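You operate a simulated robot arm through the tools that you are given. There is no shell and no other tool. Be economical: measure what you need, move in short steps, check, and stop when the job is done.

Carry out the task below with a simulated robot arm. There is one attempt and no reset: what you move stays moved.

## Task
Lift the yellow cylinder onto the blue trestles with the yellow bar.
Fine: latch shut before the lift; free the bar's hooks afterwards; the bar stays on the crane.

It is judged by the outcome, as a careful person would: the job done as asked, and still so three seconds after it is handed in. It fails if anything else is knocked over, pushed out of place, dropped, spilled or broken.

## Robot
A 7-joint arm with a two-finger parallel gripper on a trunk, on a base that drives. Base frame: it is fixed to the floor where the robot stands at the start and does not move with it; the origin is under the middle of the robot, x ahead of it, y to its left, z up. Lengths are in m, angles in rad, forces in N, time in s.
With the tool pointing down near the work surface it reaches from about 0.1 to 0.48 m from the robot's upright axis, wherever it stands. Its first joint turns from -2.007 to 2.007 rad. Places, roughly: black plate [2.25, -2.25, 0.5]; blue motor [3, 0, 0.25]; green gearbox [4.25, -0.5, 0.25]; grey crate [2.25, 0.25, 0.25]; grey motor [2.75, -2.25, 0.5]; tops of the blue trestles [3.4, -2.6, 0.6]; yellow bar [0.75, -1.75, 0.75]; yellow cylinder [1.5, -2, 0.5]; yellow latch [1.9, -1.2, 1.4]; yellow railing [4.75, -2.25, 0.25]. Payload 3.91 kg.
The tool frame sits at the grasp point between the pads (the TCP): z along the fingers, y along the line on which they close. The tips reach 0.03 m beyond it. Largest opening 0.11 m; finger width 0.02, thickness 0.01; the body of the gripper, 0.048 by 0.112 m, starts 0.055 m behind the TCP.
Orientation is that of the tool frame in the base frame, as a unit quaternion [x, y, z, w]. With the fingers straight down and closing along the base's y, the tool's x points along the base's -x, its y along +y and its z along -z.

## Interface
- The arm moves only by the tool step_arm. Its argument "targets" is a list of rows, each an object (a shift or turn left out is 0, a gripper value left out holds the last) with "offset": the shift along the base's x, y, z in units of 20 mm (1.0 is 20 mm), a list of three; "rotation": the turn, a rotation vector about the base's x, y, z in units of 4 degrees (1.0 is 4 degrees), a list of three; "fingers": the finger opening in m, from 0 to 0.11. In form: [{"offset": [dx, dy, dz], "rotation": [wx, wy, wz], "fingers": fingers}, ...]. A call has 1 to 12 rows; each row shifts and turns the commanded pose from where the row before left it. A call with a number of a shift or a turn outside -1 to 1 is refused whole. Each row takes 0.2 s and may step no farther than 0.05 m and 0.15 rad from the row before; otherwise, or with a gripper value out of range, the whole call is refused. Where a pose cannot be reached the arm comes as near as it can. A force on the tool above 90 N (or 10 N above the force at the start of the call, whichever is more), or a blocked arm, ends the call early, and 0.2 s more pass. Each finger travels about 0.153 m/s and halts on what it meets, pressing with about 33 N; the grip force reading is that of the motor and also rises with nothing between the fingers. The clock runs only during rows and for 0.2 s after the last one: add rows that do not move to give the fingers time. It gives the time, the measured TCP pose, the force on the tool (base axes), the opening and the grip force at its end, in the units of the frame above (readings bear some noise), with the torque about the TCP (base axes, N m) and any sound that the robot's microphone picked up, and new pictures: "views" is both (left out), scene, wrist or none.
- Cameras (640 x 400 px; columns grow to the right, rows downward): "scene" is now at [0.2185, 0.151, 1.5013]; the picture's right is [-0.57, -0.82, 0.00], its down [-0.17, 0.12, -0.98] and it looks along [0.80, -0.56, -0.21] (base axes); focal length 260 px, centre (320, 200). "wrist" rides on the gripper at [0.072, 0.017, -0.103] in the tool frame; the picture's right is [-0.23, 0.97, 0.00], its down [-0.76, -0.18, -0.62] and it looks along [-0.61, -0.14, 0.78] (tool axes); focal length 222 px, centre (320, 200). There is no depth. A picture from a camera that has moved, and an enlarged one, comes with that camera's place and axes in the base frame and with its lens.
- move_column(by): slides the trunk up (or, below 0, down) by that many m; the arm and the scene camera ride with it, the base frame stays. It gives what a move gives, with no picture.
- drive_base(legs): drives the robot by 1 to 6 legs, each [ahead, left, turn to the left] in m, m and rad, along the robot's own axes; the way and the turn of a leg run together, so that a leg with both is an arc; at most 1.5 m and 3.142 rad a leg. The arm and the cameras ride along, it lands a little off, and it stops where it bumps. It gives what a move gives, and a new picture of the scene camera.
- head_to(pan, tilt): turns the head with the scene camera to pan (to the left, within 1.396 rad either way) and tilt (down, from -0.506 to 1.204), counted from straight ahead of the robot. It gives what a move gives, and a new picture of the scene camera.
- inspect(camera, box): a new picture of the part [left, top, right, bottom] of that camera's present view, enlarged. The clock stands still meanwhile.
- close_job(): hands the job in; it is judged then, once.

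Work in short steps. Places have to be worked out from the pictures, the camera data and where the tool is seen: move nearer, look again, correct. Check each grasp and each placing, and mend what went wrong. You have 120 turns and 260 pictures in all, those below and enlarged ones among them. Open the gripper and draw the arm clear of the work before you hand the job in, unless the task says otherwise; then end with one line.

The tools are called after "Request:" by a JSON object that holds its "name" and its "arguments". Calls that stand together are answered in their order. step_arm: Moves the arm, as the interface text tells. Its arguments: {"type":"object","properties":{"targets":{"type":"array","items":{"type":"object","properties":{"offset":{"type":"array","items":{"type":"number"}},"rotation":{"type":"array","items":{"type":"number"}},"fingers":{"type":"number"}}}},"views":{"type":"string","enum":["both","scene","wrist","none"]}},"required":["targets"]} The other tools are called the same way: move_column (by) slides the trunk up or down; drive_base (legs) drives the base; head_to (pan, tilt) turns the head that bears the scene camera; inspect (camera, box) takes an enlarged picture of a part of a camera's view; close_job () hands the job in.

At the start:

```text
clock: 0.0
eef_pos: [0.5415, -0.1235, 1.4663]
tool_rot: [0.0, 1.0, 0.0, 0.0]
contact_force: [0.7, -0.1, -0.3]
wrist_torque: [0.03, 0.02, -0.02]
finger_gap: 0.1099
gripper_force: 0.0
trunk travel left (down, up): [-0.8, 0.19]
robot x, y, heading: [-0.0018, -0.0008, -0.005]
head pan, tilt: [-0.611, 0.213]
```

scene: 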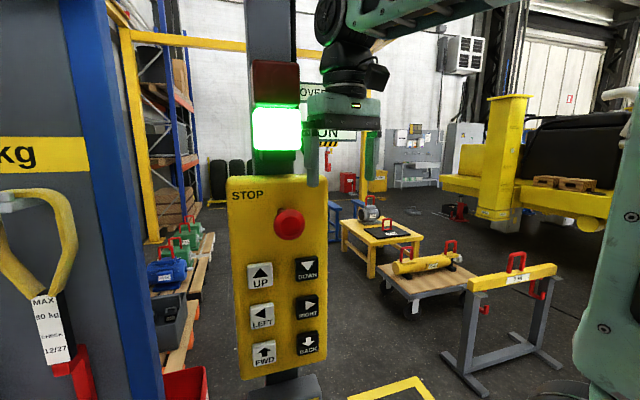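
wrist: 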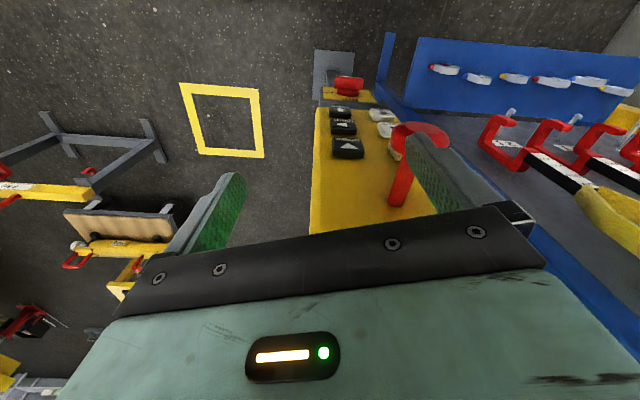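

The pendant with its six buttons stands just ahead. I look around first to find the crane hook, bar and trestles.

Request:
{"name": "head_to", "arguments": {"pan": -0.5, "tilt": -0.3}}

Request:
{"name": "head_to", "arguments": {"pan": -1.2, "tilt": 0.2}}

Request:
{"name": "head_to", "arguments": {"pan": 0.4, "tilt": 0.2}}

Request:
{"name": "head_to", "arguments": {"pan": -0.611, "tilt": 0.213}}

Request:
{"name": "inspect", "arguments": {"camera": "scene", "box": [220, 60, 580, 390]}}

```text
clock: 0.9
eef_pos: [0.5412, -0.1216, 1.467]
tool_rot: [0.0, 1.0, -0.001, -0.001]
contact_force: [-0.3, 0.6, -0.6]
wrist_torque: [0.03, -0.01, -0.03]
finger_gap: 0.11
gripper_force: 0.1
trunk travel left (down, up): [-0.8, 0.19]
robot x, y, heading: [-0.0005, -0.0017, -0.002]
head pan, tilt: [-0.499, -0.3]
camera scene: at [0.2112, 0.1668, 1.5463], right [-0.48, -0.88, 0.0], down [0.26, -0.14, -0.96], along [0.84, -0.46, 0.29], focal length 260 px, centre (320, 200)
```

scene: 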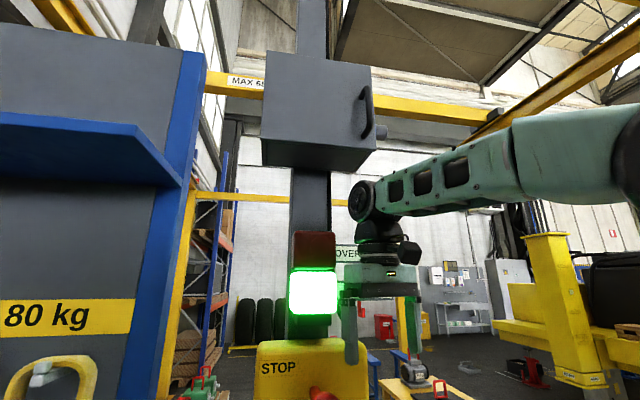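

```text
clock: 2.0
eef_pos: [0.5418, -0.1226, 1.4669]
tool_rot: [0.0, 1.0, 0.0, 0.0]
contact_force: [-0.3, 0.0, 0.4]
wrist_torque: [-0.03, -0.03, 0.01]
finger_gap: 0.11
gripper_force: 0.1
trunk travel left (down, up): [-0.8, 0.19]
robot x, y, heading: [0.002, -0.0007, 0.001]
head pan, tilt: [-1.201, 0.201]
camera scene: at [0.1759, 0.1176, 1.5025], right [-0.93, -0.36, 0.0], down [-0.07, 0.19, -0.98], along [0.36, -0.91, -0.2], focal length 260 px, centre (320, 200)
```

scene: 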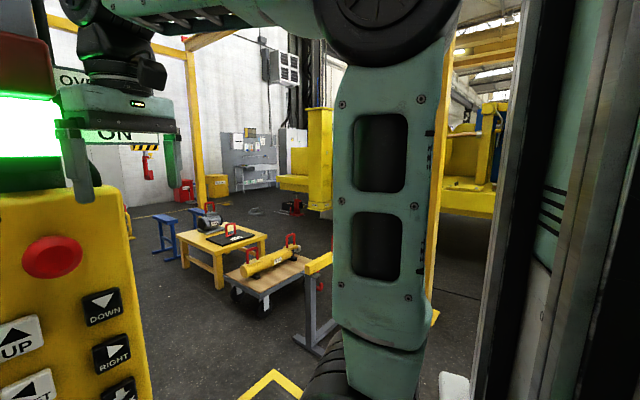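

```text
clock: 3.7
eef_pos: [0.5421, -0.1223, 1.4673]
tool_rot: [0.0, 1.0, 0.0, 0.0]
contact_force: [0.1, -0.7, 0.1]
wrist_torque: [-0.01, 0.0, 0.05]
finger_gap: 0.1099
gripper_force: 0.1
trunk travel left (down, up): [-0.8, 0.19]
robot x, y, heading: [0.0009, 0.0011, 0.004]
head pan, tilt: [0.4, 0.201]
camera scene: at [0.228, 0.2407, 1.5024], right [0.39, -0.92, 0.0], down [-0.18, -0.08, -0.98], along [0.9, 0.38, -0.2], focal length 260 px, centre (320, 200)
```

scene: 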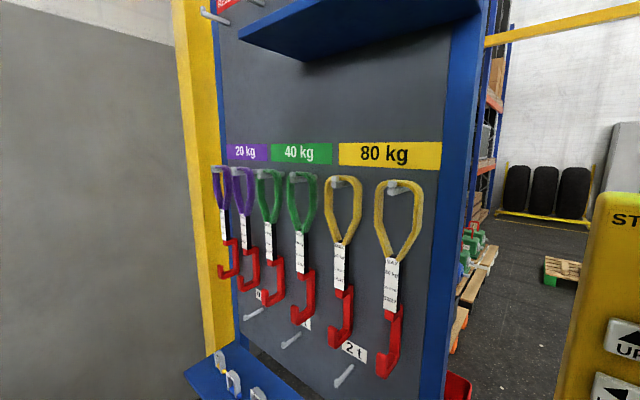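

```text
clock: 5.0
eef_pos: [0.5413, -0.1225, 1.4664]
tool_rot: [0.0, 1.0, 0.0, 0.0]
contact_force: [-0.3, -0.2, -0.4]
wrist_torque: [-0.01, 0.0, 0.01]
finger_gap: 0.1101
gripper_force: 0.0
trunk travel left (down, up): [-0.8, 0.19]
robot x, y, heading: [-0.0005, 0.0009, 0.0]
head pan, tilt: [-0.611, 0.213]
camera scene: at [0.2186, 0.151, 1.5013], right [-0.57, -0.82, 0.0], down [-0.17, 0.12, -0.98], along [0.8, -0.56, -0.21], focal length 260 px, centre (320, 200)
```

scene: 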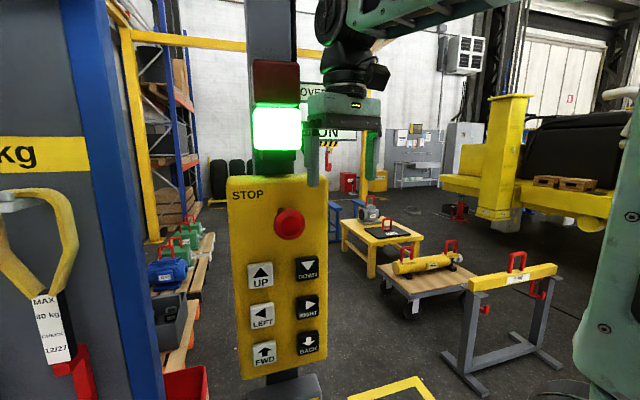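

```text
1.21 times, centred on (400, 225) of scene
camera zoom: at [0.2186, 0.151, 1.5013], right [-0.57, -0.82, 0.0], down [-0.17, 0.12, -0.98], along [0.8, -0.56, -0.21], focal length 316 px, centre (223, 170)
```

zoom: 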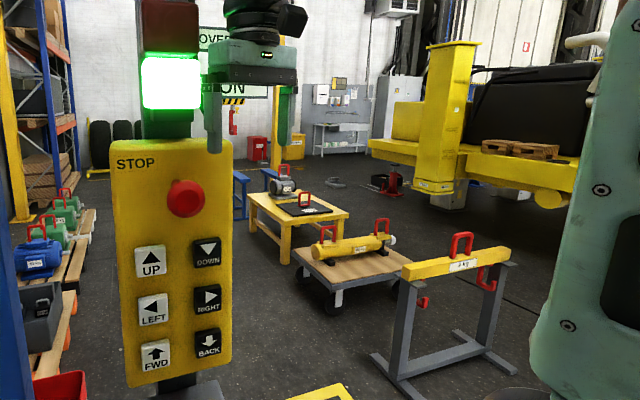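

DOWN button triangulates to about (0.62,-0.10,1.26), FWD to about (0.64,-0.01,1.10). I zoom on the labels and other features.

Request:
{"name": "inspect", "arguments": {"camera": "scene", "box": [440, 230, 600, 330]}}

Request:
{"name": "inspect", "arguments": {"camera": "scene", "box": [290, 70, 450, 170]}}

Request:
{"name": "inspect", "arguments": {"camera": "scene", "box": [320, 180, 480, 300]}}

Request:
{"name": "inspect", "arguments": {"camera": "wrist", "box": [280, 30, 480, 230]}}

Request:
{"name": "inspect", "arguments": {"camera": "scene", "box": [210, 160, 350, 400]}}

```text
4.00 times, centred on (520, 280) of scene
camera zoom: at [0.2186, 0.151, 1.5013], right [-0.57, -0.82, 0.0], down [-0.17, 0.12, -0.98], along [0.8, -0.56, -0.21], focal length 1042 px, centre (-480, -120)
```

zoom: 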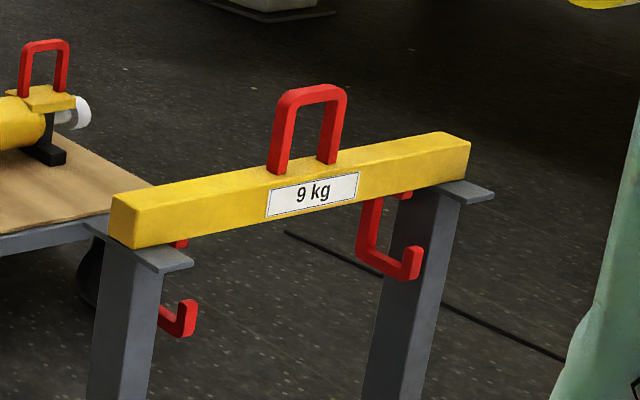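

```text
4.00 times, centred on (370, 120) of scene
camera zoom: at [0.2186, 0.151, 1.5013], right [-0.57, -0.82, 0.0], down [-0.17, 0.12, -0.98], along [0.8, -0.56, -0.21], focal length 1042 px, centre (120, 520)
```

zoom: 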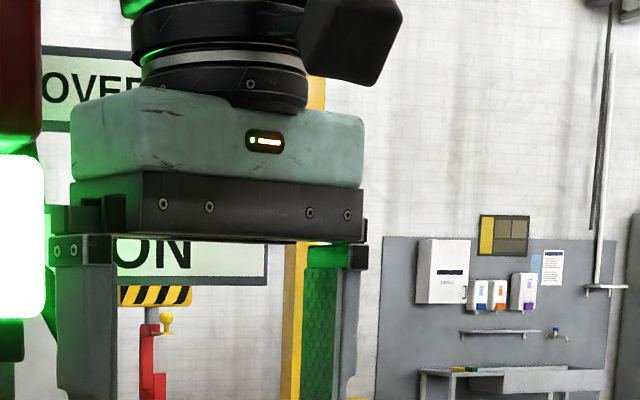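

```text
3.33 times, centred on (400, 240) of scene
camera zoom: at [0.2186, 0.151, 1.5013], right [-0.57, -0.82, 0.0], down [-0.17, 0.12, -0.98], along [0.8, -0.56, -0.21], focal length 868 px, centre (53, 67)
```

zoom: 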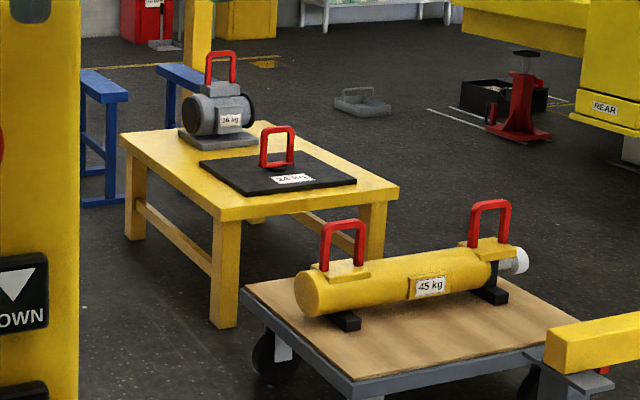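

```text
2.00 times, centred on (380, 130) of wrist
camera zoom: at [0.4685, -0.1048, 1.5706], right [0.23, 0.97, 0.0], down [0.76, -0.18, 0.62], along [0.61, -0.14, -0.78], focal length 444 px, centre (200, 340)
```

zoom: 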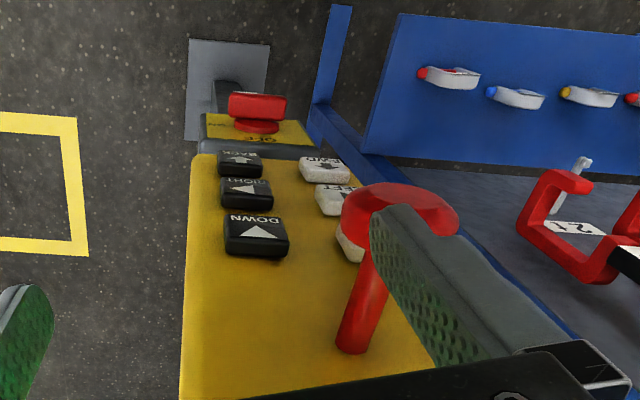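

```text
1.67 times, centred on (280, 280) of scene
camera zoom: at [0.2186, 0.151, 1.5013], right [-0.57, -0.82, 0.0], down [-0.17, 0.12, -0.98], along [0.8, -0.56, -0.21], focal length 434 px, centre (387, 67)
```

zoom: 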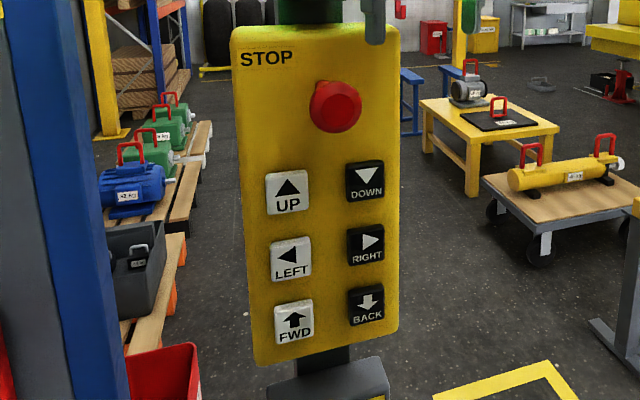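

The crane hook has a yellow latch knob; the bar weighs 9 kg and the cylinder 45 kg. I draw back a little, close the fingers, and turn the tool to point forward for pressing buttons.

Request:
{"name": "step_arm", "arguments": {"targets": [{"offset": [-1, 0, 0], "rotation": [0, -1, 0], "fingers": 0}, {"offset": [-1, 0, 0], "rotation": [0, -1, 0]}, {"offset": [-1, 0, 0], "rotation": [0, -1, 0]}, {"offset": [-1, 0, 0], "rotation": [0, -1, 0]}, {"rotation": [0, -1, 0]}, {"rotation": [0, -1, 0]}, {"rotation": [0, -1, 0]}, {"rotation": [0, -1, 0]}, {"rotation": [0, -1, 0]}, {"rotation": [0, -1, 0]}, {"rotation": [0, -1, 0]}, {"rotation": [0, -1, 0]}], "views": "none"}}

Request:
{"name": "step_arm", "arguments": {"targets": [{"rotation": [0, -1, 0]}, {"rotation": [0, -1, 0]}, {"rotation": [0, -1, 0]}, {"rotation": [0, -1, 0]}, {"rotation": [0, -1, 0]}, {"rotation": [0, -1, 0]}, {"rotation": [0, -1, 0]}, {"rotation": [0, -1, 0]}, {"rotation": [0, -1, 0]}, {"rotation": [0, -1, 0]}, {"rotation": [0, -0.5, 0]}]}}

```text
clock: 7.5
eef_pos: [0.5969, -0.1147, 1.3928]
tool_rot: [0.001, 0.946, -0.001, 0.324]
contact_force: [-55.9, 3.0, 15.3]
wrist_torque: [-0.09, 0.62, -0.42]
finger_gap: 0.0003
gripper_force: 33.6
out of reach, approached as far as the arm can: row 3, 4, 5, 6, 7, 8, 9, 10, 11, 12
trunk travel left (down, up): [-0.8, 0.19]
robot x, y, heading: [-0.003, -0.0014, -0.001]
head pan, tilt: [-0.611, 0.213]
```

```text
clock: 7.9
eef_pos: [0.5968, -0.1161, 1.3919]
tool_rot: [0.0, 0.943, 0.001, 0.333]
contact_force: [-66.4, 3.3, 31.5]
wrist_torque: [-0.26, 0.37, -0.55]
finger_gap: 0.0
gripper_force: 33.2
out of reach, approached as far as the arm can: row 1
trunk travel left (down, up): [-0.8, 0.19]
robot x, y, heading: [-0.003, -0.0001, 0.001]
head pan, tilt: [-0.611, 0.213]
stopped in row 1: the force on the tool passed its limit at 110 N (the readings are from after the stop); the commanded pose is now the measured one
camera scene: at [0.2105, 0.1514, 1.5026], right [-0.57, -0.82, 0.0], down [-0.17, 0.12, -0.98], along [0.8, -0.56, -0.21], focal length 260 px, centre (320, 200)
camera wrist: at [0.4749, -0.0973, 1.4275], right [0.18, 0.97, 0.14], down [0.2, -0.18, 0.96], along [0.96, -0.14, -0.23], focal length 222 px, centre (320, 200)
```

scene: 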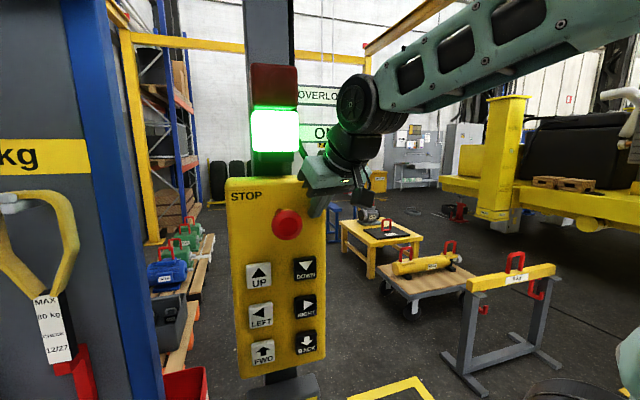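
wrist: 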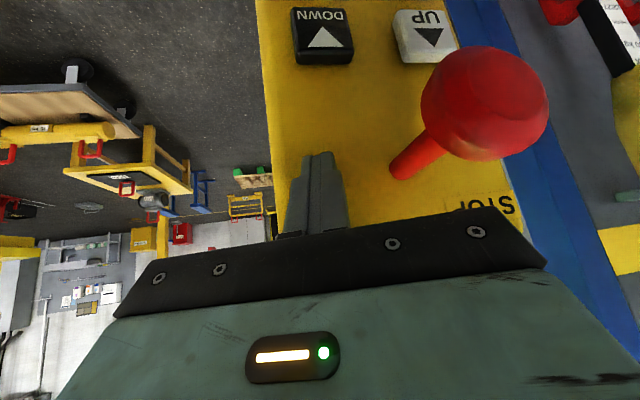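

The arm couldn't retract, so the tips touched the panel face (x≈0.62); nothing seems shifted. I back the base off 0.25 m, then finish the rotation.

Request:
{"name": "drive_base", "arguments": {"legs": [[-0.25, 0, 0]]}}

Request:
{"name": "step_arm", "arguments": {"targets": [{"rotation": [0, -1, 0]}, {"rotation": [0, -1, 0]}, {"rotation": [0, -1, 0]}, {"rotation": [0, -1, 0]}, {"rotation": [0, -1, 0]}, {"rotation": [0, -1, 0]}, {"rotation": [0, -1, 0]}, {"rotation": [0, -1, 0]}, {"rotation": [0, -1, 0]}, {"rotation": [0, -1, 0]}, {"rotation": [0, -1, 0]}, {"rotation": [0, -1, 0]}]}}

```text
clock: 9.7
eef_pos: [0.348, -0.1123, 1.3865]
tool_rot: [-0.002, 0.944, 0.001, 0.33]
contact_force: [0.6, 0.1, 0.0]
wrist_torque: [-0.03, -0.02, 0.0]
finger_gap: 0.0
gripper_force: 32.7
trunk travel left (down, up): [-0.8, 0.19]
robot x, y, heading: [-0.2577, -0.0023, 0.009]
head pan, tilt: [-0.611, 0.213]
camera scene: at [-0.0419, 0.1514, 1.5012], right [-0.57, -0.82, 0.0], down [-0.17, 0.12, -0.98], along [0.8, -0.56, -0.21], focal length 260 px, centre (320, 200)
```

scene: 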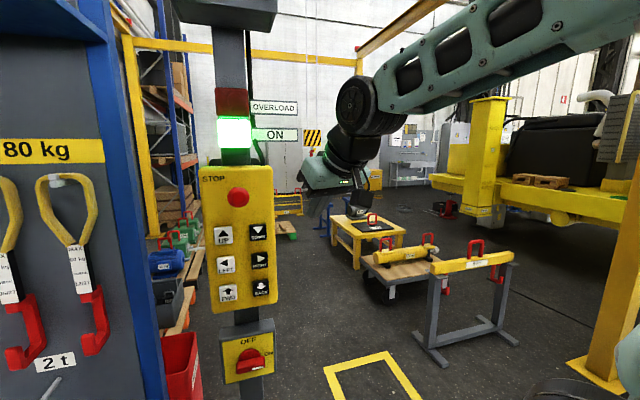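

```text
clock: 12.3
eef_pos: [0.3877, -0.1156, 1.3859]
tool_rot: [-0.003, 0.728, 0.0, 0.685]
contact_force: [-1.0, -0.5, -0.3]
wrist_torque: [-0.01, 0.04, 0.0]
finger_gap: 0.0
gripper_force: 33.4
out of reach, approached as far as the arm can: row 1, 3, 5, 11, 12
trunk travel left (down, up): [-0.8, 0.19]
robot x, y, heading: [-0.2595, -0.0008, 0.004]
head pan, tilt: [-0.611, 0.213]
camera scene: at [-0.0422, 0.1514, 1.5013], right [-0.57, -0.82, 0.0], down [-0.17, 0.12, -0.98], along [0.8, -0.56, -0.21], focal length 260 px, centre (320, 200)
camera wrist: at [0.2797, -0.0979, 1.3199], right [0.01, 0.97, 0.22], down [-0.58, -0.18, 0.8], along [0.82, -0.14, 0.56], focal length 222 px, centre (320, 200)
```

scene: 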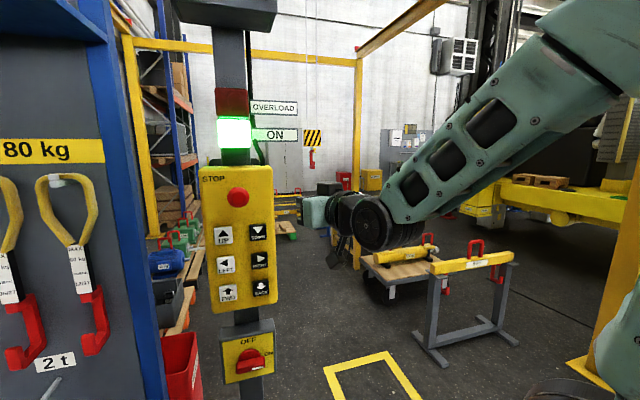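
wrist: 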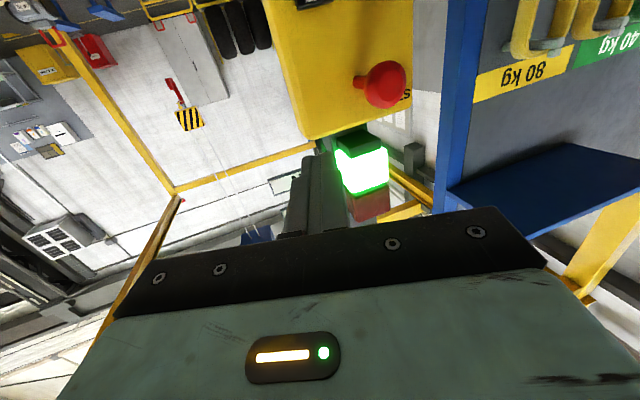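

The scene view now shows the ON lamp, the buttons and the hook clearly. Button grid: y≈-0.01 / -0.106, z≈1.262 / 1.178 / 1.092, face x≈0.63. I align the tool in front of the DOWN button first and check reach.

Request:
{"name": "step_arm", "arguments": {"targets": [{"offset": [0, 0, -1], "rotation": [0, -0.9, 0]}, {"offset": [0, 0, -1]}, {"offset": [0, 0, -1]}, {"offset": [0, 0, -1]}, {"offset": [0, 0, -1]}, {"offset": [0, 0.5, -1]}, {"offset": [1, 0, 0]}, {"offset": [1, 0, 0]}, {"offset": [1, 0, 0]}, {"offset": [1, 0, 0]}]}}

```text
clock: 14.5
eef_pos: [0.5195, -0.1017, 1.2905]
tool_rot: [-0.002, 0.706, -0.001, 0.708]
contact_force: [-0.4, 0.8, 0.0]
wrist_torque: [0.01, 0.0, -0.03]
finger_gap: 0.0
gripper_force: 33.3
out of reach, approached as far as the arm can: row 1, 2, 3, 4, 5, 6
trunk travel left (down, up): [-0.8, 0.19]
robot x, y, heading: [-0.2642, -0.0021, -0.001]
head pan, tilt: [-0.611, 0.213]
camera scene: at [-0.0422, 0.1514, 1.5013], right [-0.57, -0.82, 0.0], down [-0.17, 0.12, -0.98], along [0.8, -0.56, -0.21], focal length 260 px, centre (320, 200)
camera wrist: at [0.4166, -0.0857, 1.2187], right [0.0, 0.97, 0.22], down [-0.63, -0.18, 0.76], along [0.78, -0.14, 0.61], focal length 222 px, centre (320, 200)
```

scene: 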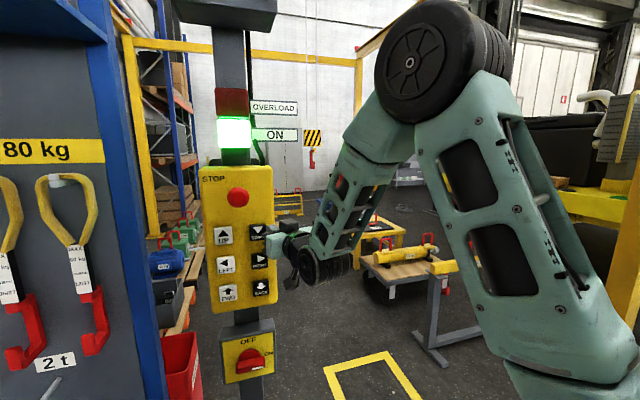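
wrist: 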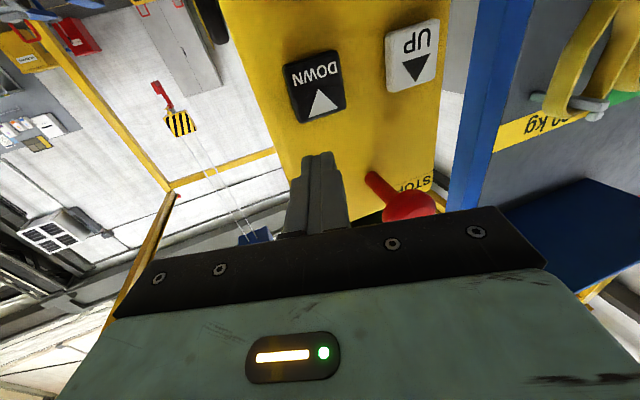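

Reach works here. I go down in front of RIGHT (z≈1.175) and approach the face.

Request:
{"name": "step_arm", "arguments": {"targets": [{"offset": [0, 0, -1]}, {"offset": [0, 0, -1]}, {"offset": [0, 0, -1]}, {"offset": [0, 0, -1]}, {"offset": [0, -0.2, -1]}, {"offset": [0, 0, -0.8]}, {"offset": [1, 0, 0]}, {"offset": [1, 0, 0]}, {"offset": [1, 0, 0]}]}}

```text
clock: 16.5
eef_pos: [0.5808, -0.1084, 1.1742]
tool_rot: [-0.003, 0.706, 0.0, 0.708]
contact_force: [-3.3, -0.9, -0.7]
wrist_torque: [-0.01, 0.01, -0.04]
finger_gap: 0.0
gripper_force: 32.7
trunk travel left (down, up): [-0.8, 0.19]
robot x, y, heading: [-0.2578, -0.0044, 0.007]
head pan, tilt: [-0.611, 0.213]
camera scene: at [-0.0423, 0.1514, 1.5013], right [-0.57, -0.82, 0.0], down [-0.17, 0.12, -0.98], along [0.8, -0.56, -0.21], focal length 260 px, centre (320, 200)
camera wrist: at [0.4771, -0.0902, 1.1019], right [0.0, 0.97, 0.22], down [-0.62, -0.18, 0.76], along [0.78, -0.14, 0.61], focal length 222 px, centre (320, 200)
```

scene: 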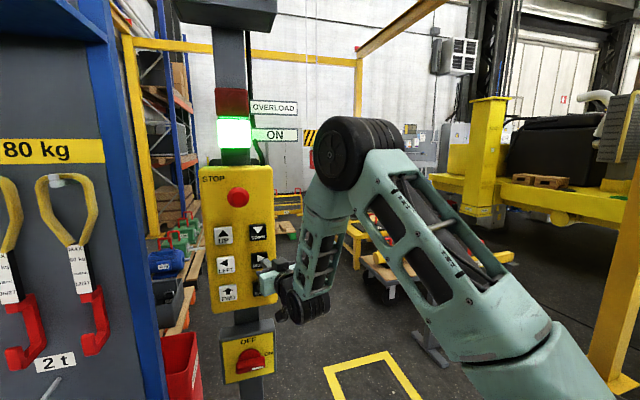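
wrist: 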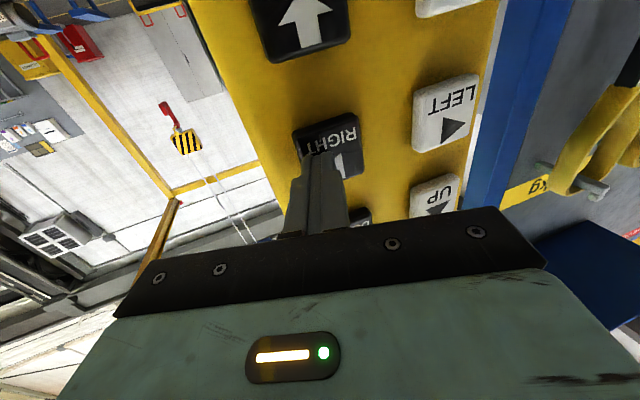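

Lightly touching RIGHT. I press about 8 mm briefly, then release, to see which way and how far the crane goes.

Request:
{"name": "step_arm", "arguments": {"targets": [{"offset": [0.4, 0, 0]}, {}, {}, {}, {"offset": [-0.8, 0, 0]}]}}

```text
clock: 17.7
eef_pos: [0.5746, -0.1071, 1.1756]
tool_rot: [-0.002, 0.705, 0.0, 0.709]
contact_force: [-0.3, 0.1, -0.3]
wrist_torque: [-0.02, -0.04, 0.02]
finger_gap: 0.0001
gripper_force: 33.6
trunk travel left (down, up): [-0.8, 0.19]
robot x, y, heading: [-0.2622, 0.002, 0.005]
head pan, tilt: [-0.611, 0.213]
camera scene: at [-0.0417, 0.1515, 1.5012], right [-0.57, -0.82, 0.0], down [-0.17, 0.12, -0.98], along [0.8, -0.56, -0.21], focal length 260 px, centre (320, 200)
camera wrist: at [0.4701, -0.0897, 1.1037], right [0.0, 0.97, 0.22], down [-0.63, -0.18, 0.76], along [0.78, -0.14, 0.61], focal length 222 px, centre (320, 200)
```

scene: 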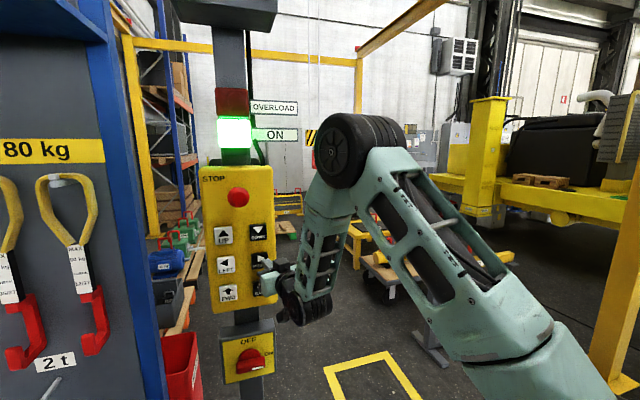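
wrist: 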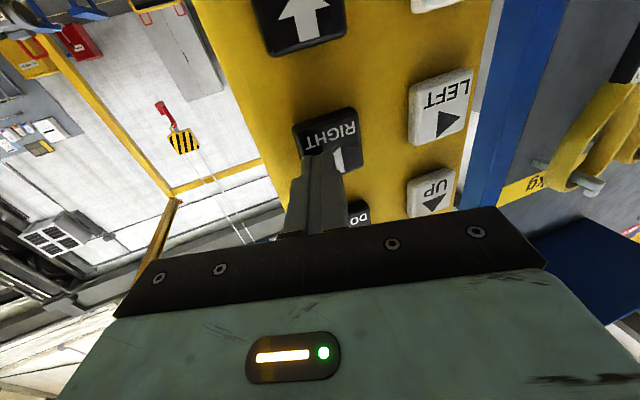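

Unclear shift. I press deeper and hold longer.

Request:
{"name": "step_arm", "arguments": {"targets": [{"offset": [0.8, 0, 0]}, {"offset": [0.3, 0, 0]}, {}, {}, {}, {}, {}]}}

```text
clock: 19.3
eef_pos: [0.5925, -0.1064, 1.1766]
tool_rot: [-0.003, 0.706, 0.001, 0.708]
contact_force: [-36.2, 0.8, -4.7]
wrist_torque: [0.0, 0.18, -0.19]
finger_gap: 0.0001
gripper_force: 32.8
trunk travel left (down, up): [-0.8, 0.19]
robot x, y, heading: [-0.2592, 0.0044, 0.002]
head pan, tilt: [-0.611, 0.213]
camera scene: at [-0.044, 0.1515, 1.5015], right [-0.57, -0.82, 0.0], down [-0.17, 0.12, -0.98], along [0.8, -0.56, -0.21], focal length 260 px, centre (320, 200)
camera wrist: at [0.4888, -0.0894, 1.1041], right [-0.01, 0.97, 0.22], down [-0.62, -0.18, 0.76], along [0.78, -0.14, 0.61], focal length 222 px, centre (320, 200)
```

scene: 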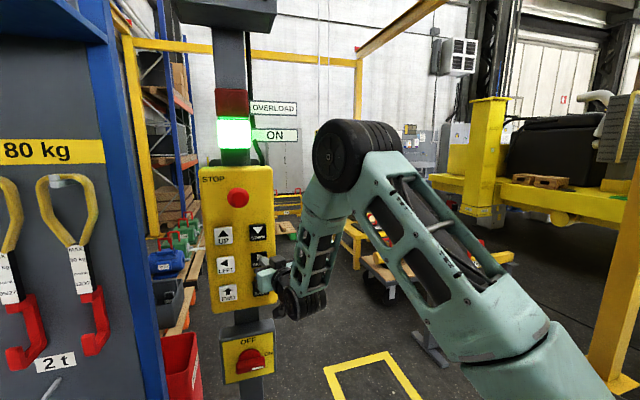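
wrist: 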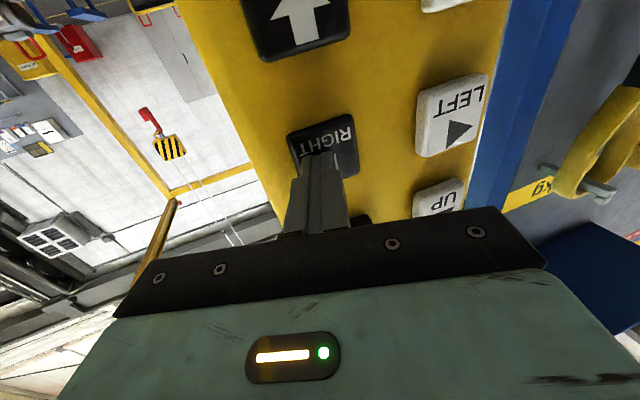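

The crane moves right while pressed (~0.1 m/s). I hold RIGHT about 2 s more, then release and move down in front of BACK.

Request:
{"name": "step_arm", "arguments": {"targets": [{}, {}, {}, {}, {}, {}, {}, {}, {}, {}, {"offset": [-1, 0, 0]}], "views": "wrist"}}

Request:
{"name": "step_arm", "arguments": {"targets": [{"offset": [-0.5, 0, -1]}, {"offset": [0, 0, -1]}, {"offset": [0, 0, -1]}, {"offset": [0, 0, -1]}, {}, {}, {}], "views": "wrist"}}

```text
clock: 21.7
eef_pos: [0.5758, -0.1106, 1.1788]
tool_rot: [-0.001, 0.704, -0.002, 0.71]
contact_force: [0.4, -0.2, -1.1]
wrist_torque: [0.03, -0.01, -0.01]
finger_gap: 0.0
gripper_force: 33.0
trunk travel left (down, up): [-0.8, 0.19]
robot x, y, heading: [-0.26, -0.0034, 0.004]
head pan, tilt: [-0.611, 0.213]
camera wrist: at [0.4718, -0.0935, 1.1049], right [0.0, 0.97, 0.22], down [-0.63, -0.17, 0.76], along [0.78, -0.14, 0.61], focal length 222 px, centre (320, 200)
```

wrist: 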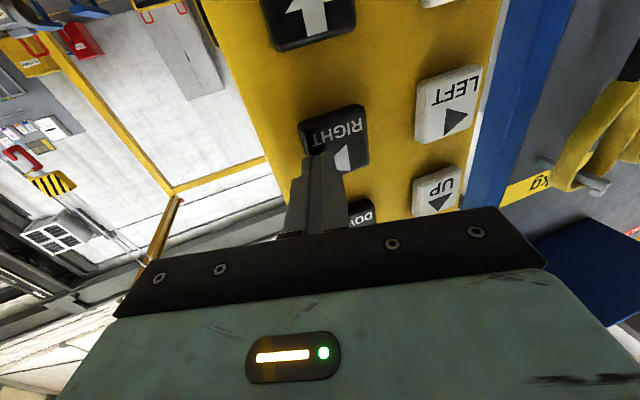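

```text
clock: 23.3
eef_pos: [0.5657, -0.1078, 1.0938]
tool_rot: [-0.002, 0.706, 0.0, 0.709]
contact_force: [0.8, 0.2, 0.4]
wrist_torque: [0.0, -0.01, 0.03]
finger_gap: 0.0001
gripper_force: 32.8
trunk travel left (down, up): [-0.8, 0.19]
robot x, y, heading: [-0.2592, -0.0011, 0.004]
head pan, tilt: [-0.611, 0.213]
camera wrist: at [0.462, -0.0909, 1.0211], right [0.0, 0.97, 0.22], down [-0.63, -0.18, 0.76], along [0.78, -0.14, 0.61], focal length 222 px, centre (320, 200)
```

wrist: 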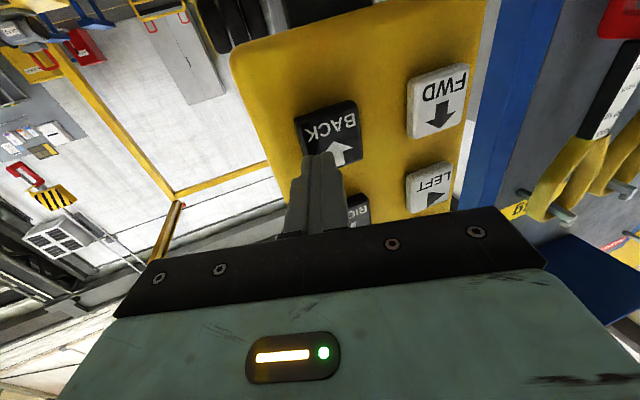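

The hook moved a good deal right. Look at the scene to place it.

Request:
{"name": "inspect", "arguments": {"camera": "scene", "box": [220, 0, 640, 300]}}

```text
1.33 times, centred on (430, 150) of scene
camera zoom: at [-0.042, 0.1514, 1.5012], right [-0.57, -0.82, 0.0], down [-0.17, 0.12, -0.98], along [0.8, -0.56, -0.21], focal length 347 px, centre (173, 267)
```

zoom: 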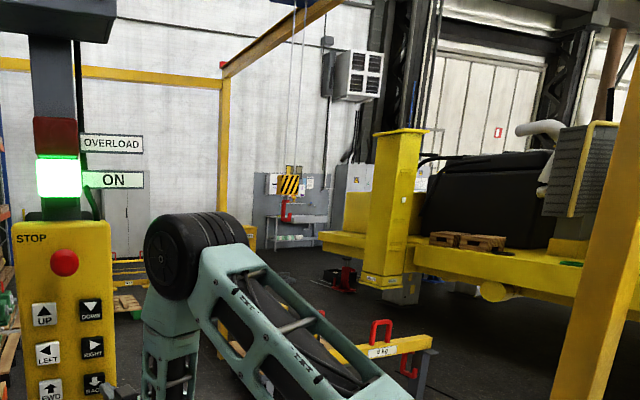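

The block triangulates to about (1.80,-2.28,1.577): speed roughly 0.3 m/s once running. Now press BACK for ~2 s.

Request:
{"name": "step_arm", "arguments": {"targets": [{"offset": [1, 0, 0]}, {"offset": [0.4, 0, 0]}, {}, {}, {}, {}, {}, {}, {}, {}, {}, {"offset": [-1, 0, 0]}], "views": "both"}}

```text
clock: 25.9
eef_pos: [0.5769, -0.1104, 1.0957]
tool_rot: [-0.002, 0.704, -0.001, 0.71]
contact_force: [0.1, -0.4, 0.4]
wrist_torque: [0.0, -0.02, -0.02]
finger_gap: 0.0001
gripper_force: 33.0
trunk travel left (down, up): [-0.8, 0.19]
robot x, y, heading: [-0.2588, 0.0003, 0.0]
head pan, tilt: [-0.611, 0.213]
camera scene: at [-0.0413, 0.1513, 1.5013], right [-0.57, -0.82, 0.0], down [-0.17, 0.12, -0.98], along [0.8, -0.56, -0.21], focal length 260 px, centre (320, 200)
camera wrist: at [0.4735, -0.0925, 1.0215], right [0.0, 0.97, 0.22], down [-0.63, -0.17, 0.76], along [0.78, -0.14, 0.62], focal length 222 px, centre (320, 200)
```

scene: 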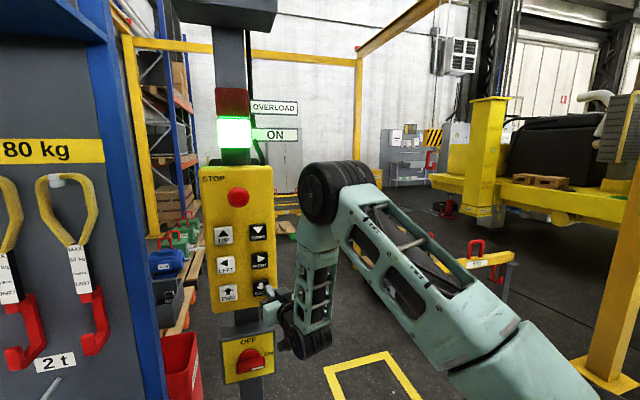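
wrist: 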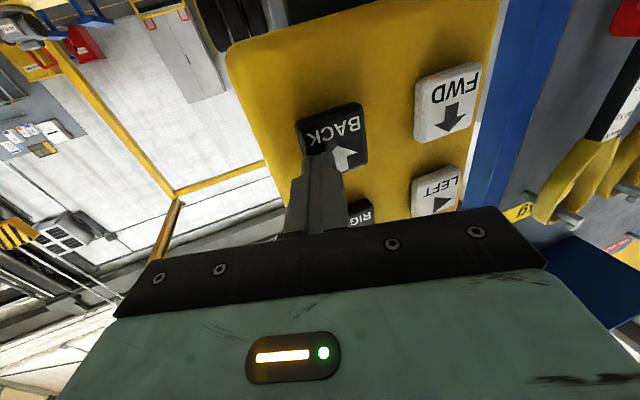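

The block is now near x≈1.4. Press BACK again for a similar time.

Request:
{"name": "step_arm", "arguments": {"targets": [{"offset": [0.9, 0, 0]}, {}, {}, {}, {}, {}, {}, {}, {}, {}, {}, {"offset": [-1, 0, 0]}], "views": "scene"}}

```text
clock: 28.5
eef_pos: [0.5736, -0.1088, 1.0943]
tool_rot: [-0.001, 0.704, -0.002, 0.71]
contact_force: [1.0, 0.0, 0.1]
wrist_torque: [0.03, 0.01, 0.0]
finger_gap: 0.0
gripper_force: 32.7
trunk travel left (down, up): [-0.8, 0.19]
robot x, y, heading: [-0.2608, -0.0035, 0.004]
head pan, tilt: [-0.611, 0.213]
camera scene: at [-0.0414, 0.1513, 1.5013], right [-0.57, -0.82, 0.0], down [-0.17, 0.12, -0.98], along [0.8, -0.56, -0.21], focal length 260 px, centre (320, 200)
```

scene: 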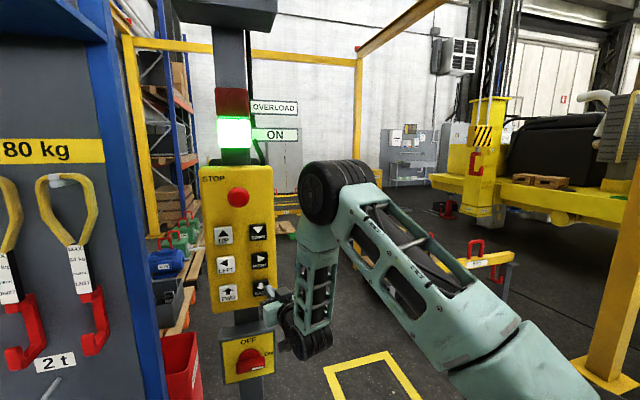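

Hook near x≈1.0. I zoom on hook, and on the bar eye.

Request:
{"name": "inspect", "arguments": {"camera": "scene", "box": [440, 110, 520, 190]}}

Request:
{"name": "inspect", "arguments": {"camera": "scene", "box": [430, 220, 530, 300]}}

```text
5.00 times, centred on (480, 150) of scene
camera zoom: at [-0.0414, 0.1513, 1.5013], right [-0.57, -0.82, 0.0], down [-0.17, 0.12, -0.98], along [0.8, -0.56, -0.21], focal length 1302 px, centre (-480, 450)
```

zoom: 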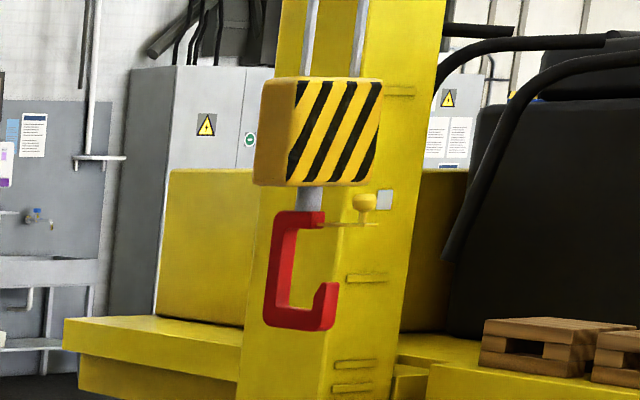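

```text
5.00 times, centred on (480, 260) of scene
camera zoom: at [-0.0414, 0.1513, 1.5013], right [-0.57, -0.82, 0.0], down [-0.17, 0.12, -0.98], along [0.8, -0.56, -0.21], focal length 1302 px, centre (-480, -100)
```

zoom: 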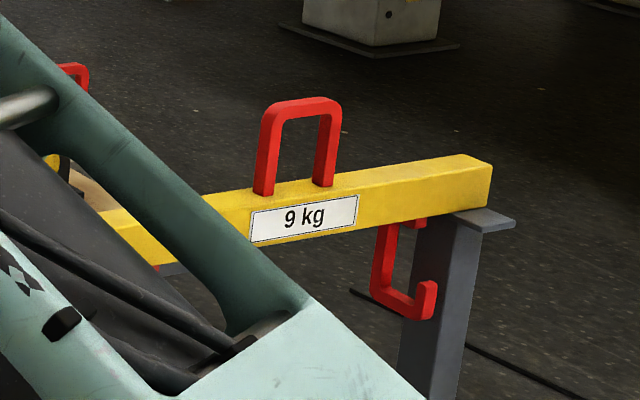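

The hook's mouth opens toward −x, with the latch rod on that side, now open. I drive back and 0.8 m right for a wide-baseline view to locate hook and bar eye precisely.

Request:
{"name": "drive_base", "arguments": {"legs": [[-0.1, 0, 0], [0, -0.8, 0]]}}

```text
clock: 33.5
eef_pos: [0.4874, -0.8822, 1.0938]
tool_rot: [-0.011, 0.705, 0.008, 0.709]
contact_force: [-0.3, 0.7, -0.3]
wrist_torque: [0.0, 0.01, 0.0]
finger_gap: 0.0002
gripper_force: 32.7
trunk travel left (down, up): [-0.8, 0.19]
robot x, y, heading: [-0.3475, -0.7937, 0.03]
head pan, tilt: [-0.611, 0.213]
camera scene: at [-0.1333, -0.638, 1.5012], right [-0.55, -0.83, 0.0], down [-0.18, 0.12, -0.98], along [0.82, -0.54, -0.21], focal length 260 px, centre (320, 200)
```

scene: 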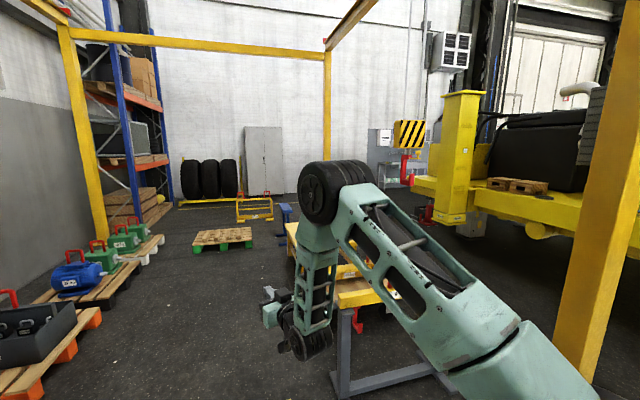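

Hook block works out to (0.885,-1.93,1.56). The arm hides the bar, so I turn the base right 0.7 and pan the head to look past the arm.

Request:
{"name": "drive_base", "arguments": {"legs": [[0, 0, -0.7]]}}

Request:
{"name": "head_to", "arguments": {"pan": -0.15, "tilt": 0.4}}

```text
clock: 35.8
eef_pos: [0.2335, -1.4004, 1.0933]
tool_rot: [0.233, 0.666, -0.236, 0.668]
contact_force: [0.4, -0.2, 0.4]
wrist_torque: [-0.02, -0.01, 0.03]
finger_gap: 0.0
gripper_force: 33.2
trunk travel left (down, up): [-0.8, 0.19]
robot x, y, heading: [-0.3467, -0.7961, -0.673]
head pan, tilt: [-0.611, 0.213]
camera scene: at [-0.0823, -0.8137, 1.5012], right [-0.96, -0.28, 0.0], down [-0.06, 0.2, -0.98], along [0.28, -0.94, -0.21], focal length 260 px, centre (320, 200)
```

scene: 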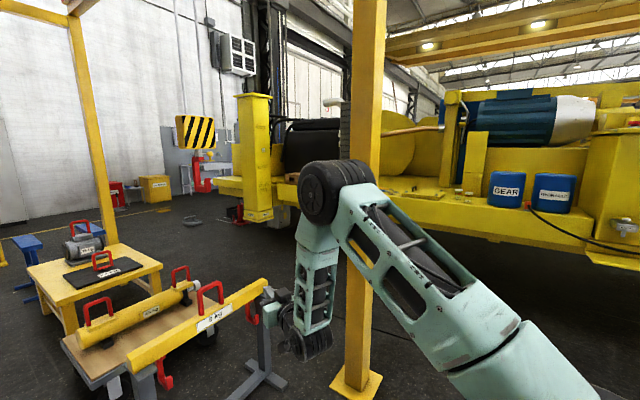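

```text
clock: 36.7
eef_pos: [0.2346, -1.4002, 1.0941]
tool_rot: [0.233, 0.666, -0.236, 0.668]
contact_force: [-1.0, 0.7, 0.6]
wrist_torque: [0.0, 0.02, 0.0]
finger_gap: 0.0001
gripper_force: 32.7
trunk travel left (down, up): [-0.8, 0.19]
robot x, y, heading: [-0.3504, -0.7942, -0.668]
head pan, tilt: [-0.15, 0.4]
camera scene: at [-0.0457, -0.7922, 1.4839], right [-0.73, -0.68, 0.0], down [-0.26, 0.29, -0.92], along [0.62, -0.68, -0.39], focal length 260 px, centre (320, 200)
```

scene: 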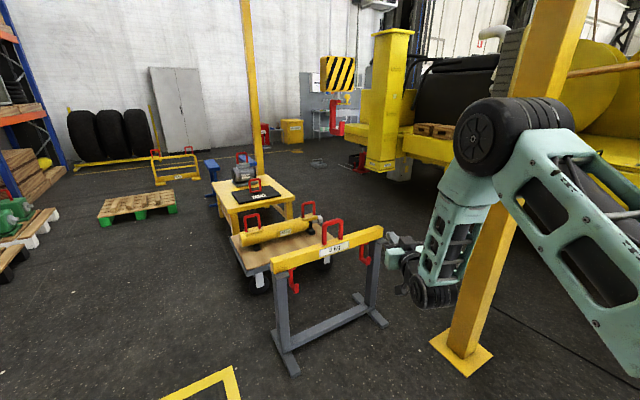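

Very good view: the eye top triangulates to (0.751,-1.754,0.835). I zoom on the hook and on the bar to get the geometry.

Request:
{"name": "inspect", "arguments": {"camera": "scene", "box": [300, 45, 380, 145]}}

Request:
{"name": "inspect", "arguments": {"camera": "scene", "box": [230, 190, 400, 300]}}

```text
4.00 times, centred on (340, 95) of scene
camera zoom: at [-0.0457, -0.7922, 1.4839], right [-0.73, -0.68, 0.0], down [-0.26, 0.29, -0.92], along [0.62, -0.68, -0.39], focal length 1042 px, centre (240, 620)
```

zoom: 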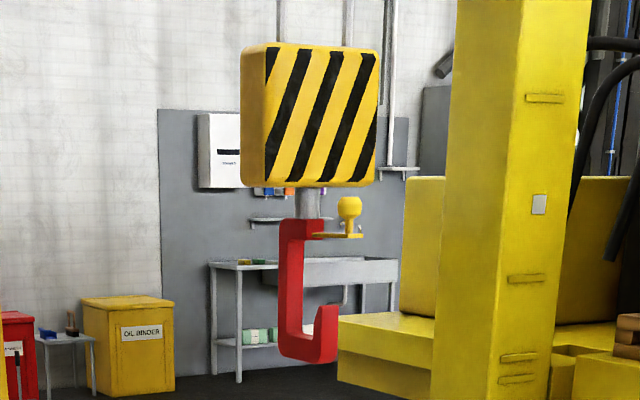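

```text
3.64 times, centred on (315, 245) of scene
camera zoom: at [-0.0457, -0.7922, 1.4839], right [-0.73, -0.68, 0.0], down [-0.26, 0.29, -0.92], along [0.62, -0.68, -0.39], focal length 947 px, centre (338, 36)
```

zoom: 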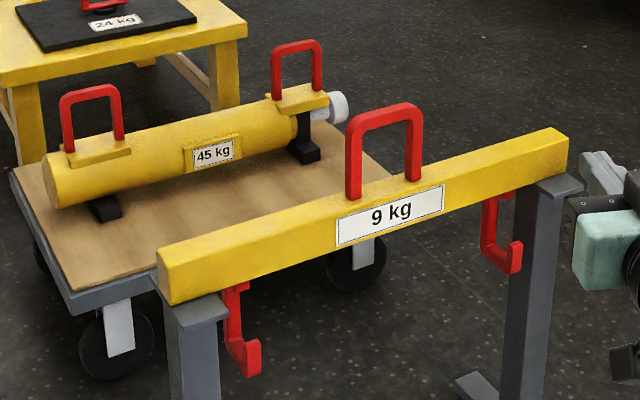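

The bar, cylinder and crane axes all appear yawed about −19° in my frame (BACK ≈ (−0.945,0.33), RIGHT ≈ (−0.33,−0.945)). The hook needs ≈0.13 m LEFT, then lowering ≈0.52 m, then ≈0.165 m BACK. I return to the pendant.

Request:
{"name": "drive_base", "arguments": {"legs": [[0, 0, 0.67], [0, 0.795, 0], [0.06, 0, 0]]}}

Request:
{"name": "head_to", "arguments": {"pan": -0.8, "tilt": 0.213}}

```text
clock: 43.3
eef_pos: [0.5466, -0.1093, 1.0938]
tool_rot: [0.0, 0.706, -0.001, 0.708]
contact_force: [0.0, 0.6, -0.2]
wrist_torque: [-0.02, 0.01, -0.03]
finger_gap: 0.0001
gripper_force: 33.1
trunk travel left (down, up): [-0.8, 0.19]
robot x, y, heading: [-0.2842, 0.0023, 0.002]
head pan, tilt: [-0.15, 0.4]
camera scene: at [-0.0502, 0.192, 1.4839], right [-0.15, -0.99, 0.0], down [-0.38, 0.06, -0.92], along [0.91, -0.14, -0.39], focal length 260 px, centre (320, 200)
```

scene: 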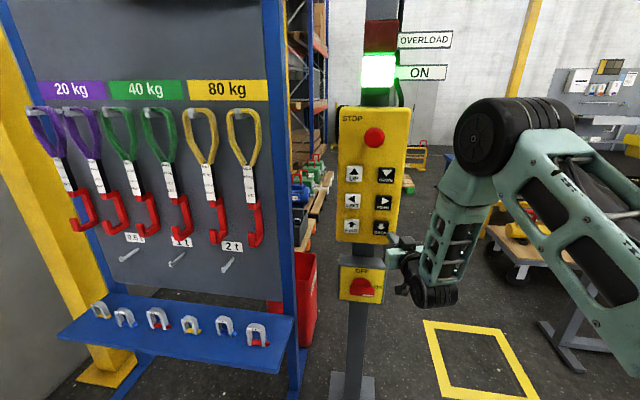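

```text
clock: 44.4
eef_pos: [0.5469, -0.1081, 1.0948]
tool_rot: [-0.001, 0.706, -0.001, 0.709]
contact_force: [-0.6, 0.8, -0.8]
wrist_torque: [-0.01, 0.03, -0.03]
finger_gap: 0.0004
gripper_force: 33.2
trunk travel left (down, up): [-0.8, 0.19]
robot x, y, heading: [-0.2866, 0.0021, 0.003]
head pan, tilt: [-0.799, 0.213]
camera scene: at [-0.0766, 0.139, 1.5012], right [-0.72, -0.7, 0.0], down [-0.15, 0.15, -0.98], along [0.68, -0.7, -0.21], focal length 260 px, centre (320, 200)
```

scene: 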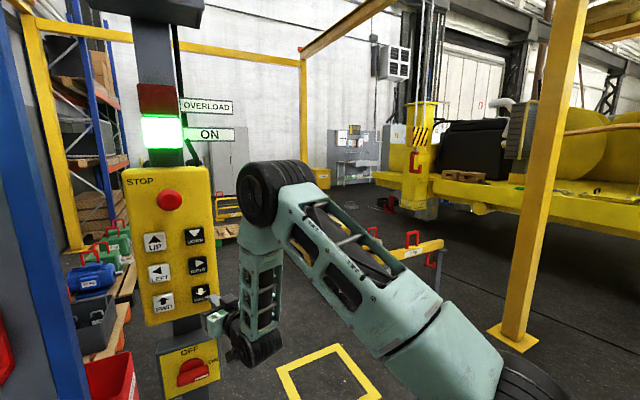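

Back in place. I move to LEFT (y≈-0.01, z≈1.178) and give one short tap to calibrate.

Request:
{"name": "step_arm", "arguments": {"targets": [{"offset": [0, 1, 1]}, {"offset": [0, 1, 1]}, {"offset": [0, 1, 1]}, {"offset": [0, 1, 1]}, {"offset": [0, 0.9, 0.2]}, {"offset": [1, 0, 0]}, {"offset": [0.5, 0, 0]}]}}

Request:
{"name": "step_arm", "arguments": {"targets": [{"offset": [0.9, 0, 0]}, {}, {"offset": [-0.9, 0, 0]}, {}, {}, {}]}}

```text
clock: 46.0
eef_pos: [0.5779, -0.0091, 1.1774]
tool_rot: [-0.001, 0.706, -0.002, 0.708]
contact_force: [-0.2, 0.4, 0.3]
wrist_torque: [-0.01, -0.01, -0.03]
finger_gap: 0.0
gripper_force: 32.6
trunk travel left (down, up): [-0.8, 0.19]
robot x, y, heading: [-0.2858, 0.0008, -0.0]
head pan, tilt: [-0.799, 0.213]
camera scene: at [-0.0769, 0.139, 1.5013], right [-0.72, -0.7, 0.0], down [-0.15, 0.15, -0.98], along [0.68, -0.7, -0.21], focal length 260 px, centre (320, 200)
camera wrist: at [0.4749, 0.0073, 1.1054], right [0.0, 0.97, 0.22], down [-0.63, -0.17, 0.76], along [0.78, -0.14, 0.61], focal length 222 px, centre (320, 200)
```

scene: 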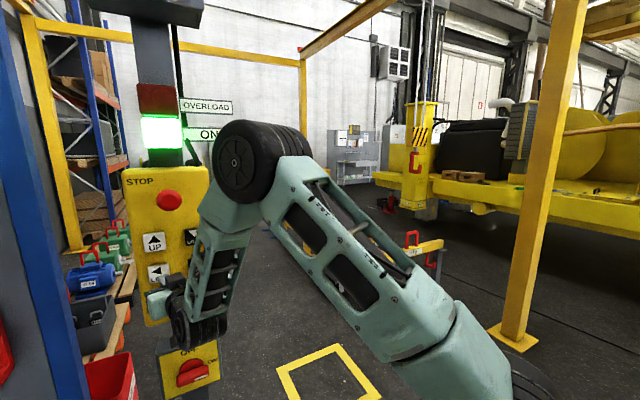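
wrist: 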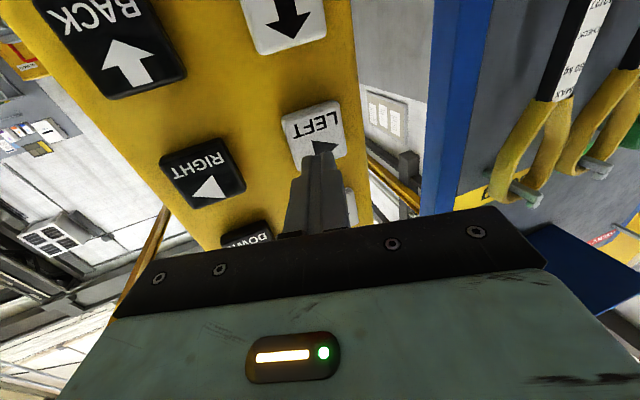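

```text
clock: 47.4
eef_pos: [0.5805, -0.0121, 1.1785]
tool_rot: [-0.001, 0.706, -0.001, 0.708]
contact_force: [0.9, -0.3, -0.7]
wrist_torque: [-0.02, 0.01, -0.01]
finger_gap: 0.0003
gripper_force: 32.5
trunk travel left (down, up): [-0.8, 0.19]
robot x, y, heading: [-0.2871, 0.0002, 0.0]
head pan, tilt: [-0.799, 0.213]
camera scene: at [-0.0767, 0.139, 1.5012], right [-0.72, -0.7, 0.0], down [-0.15, 0.15, -0.98], along [0.68, -0.7, -0.21], focal length 260 px, centre (320, 200)
camera wrist: at [0.4758, 0.0061, 1.1067], right [0.0, 0.97, 0.22], down [-0.63, -0.17, 0.76], along [0.78, -0.14, 0.61], focal length 222 px, centre (320, 200)
```

scene: 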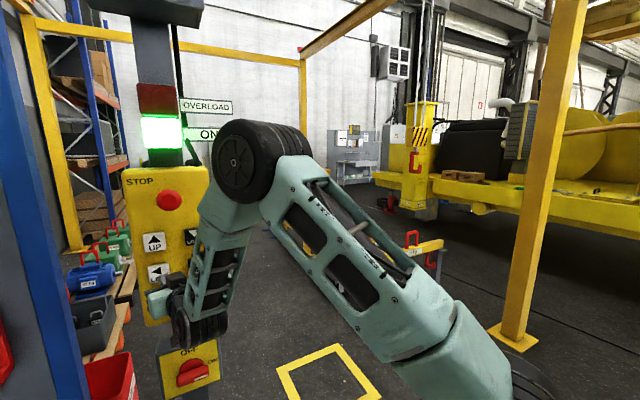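
wrist: 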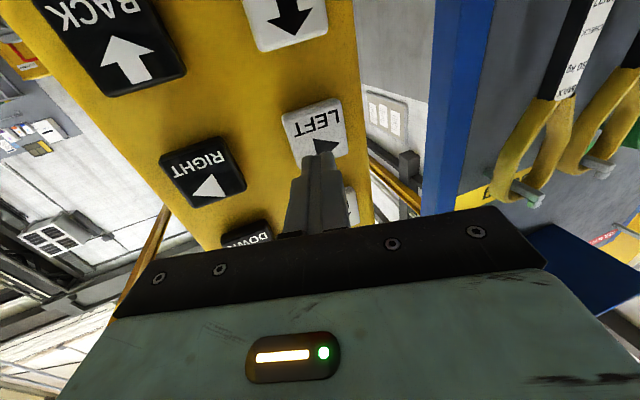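

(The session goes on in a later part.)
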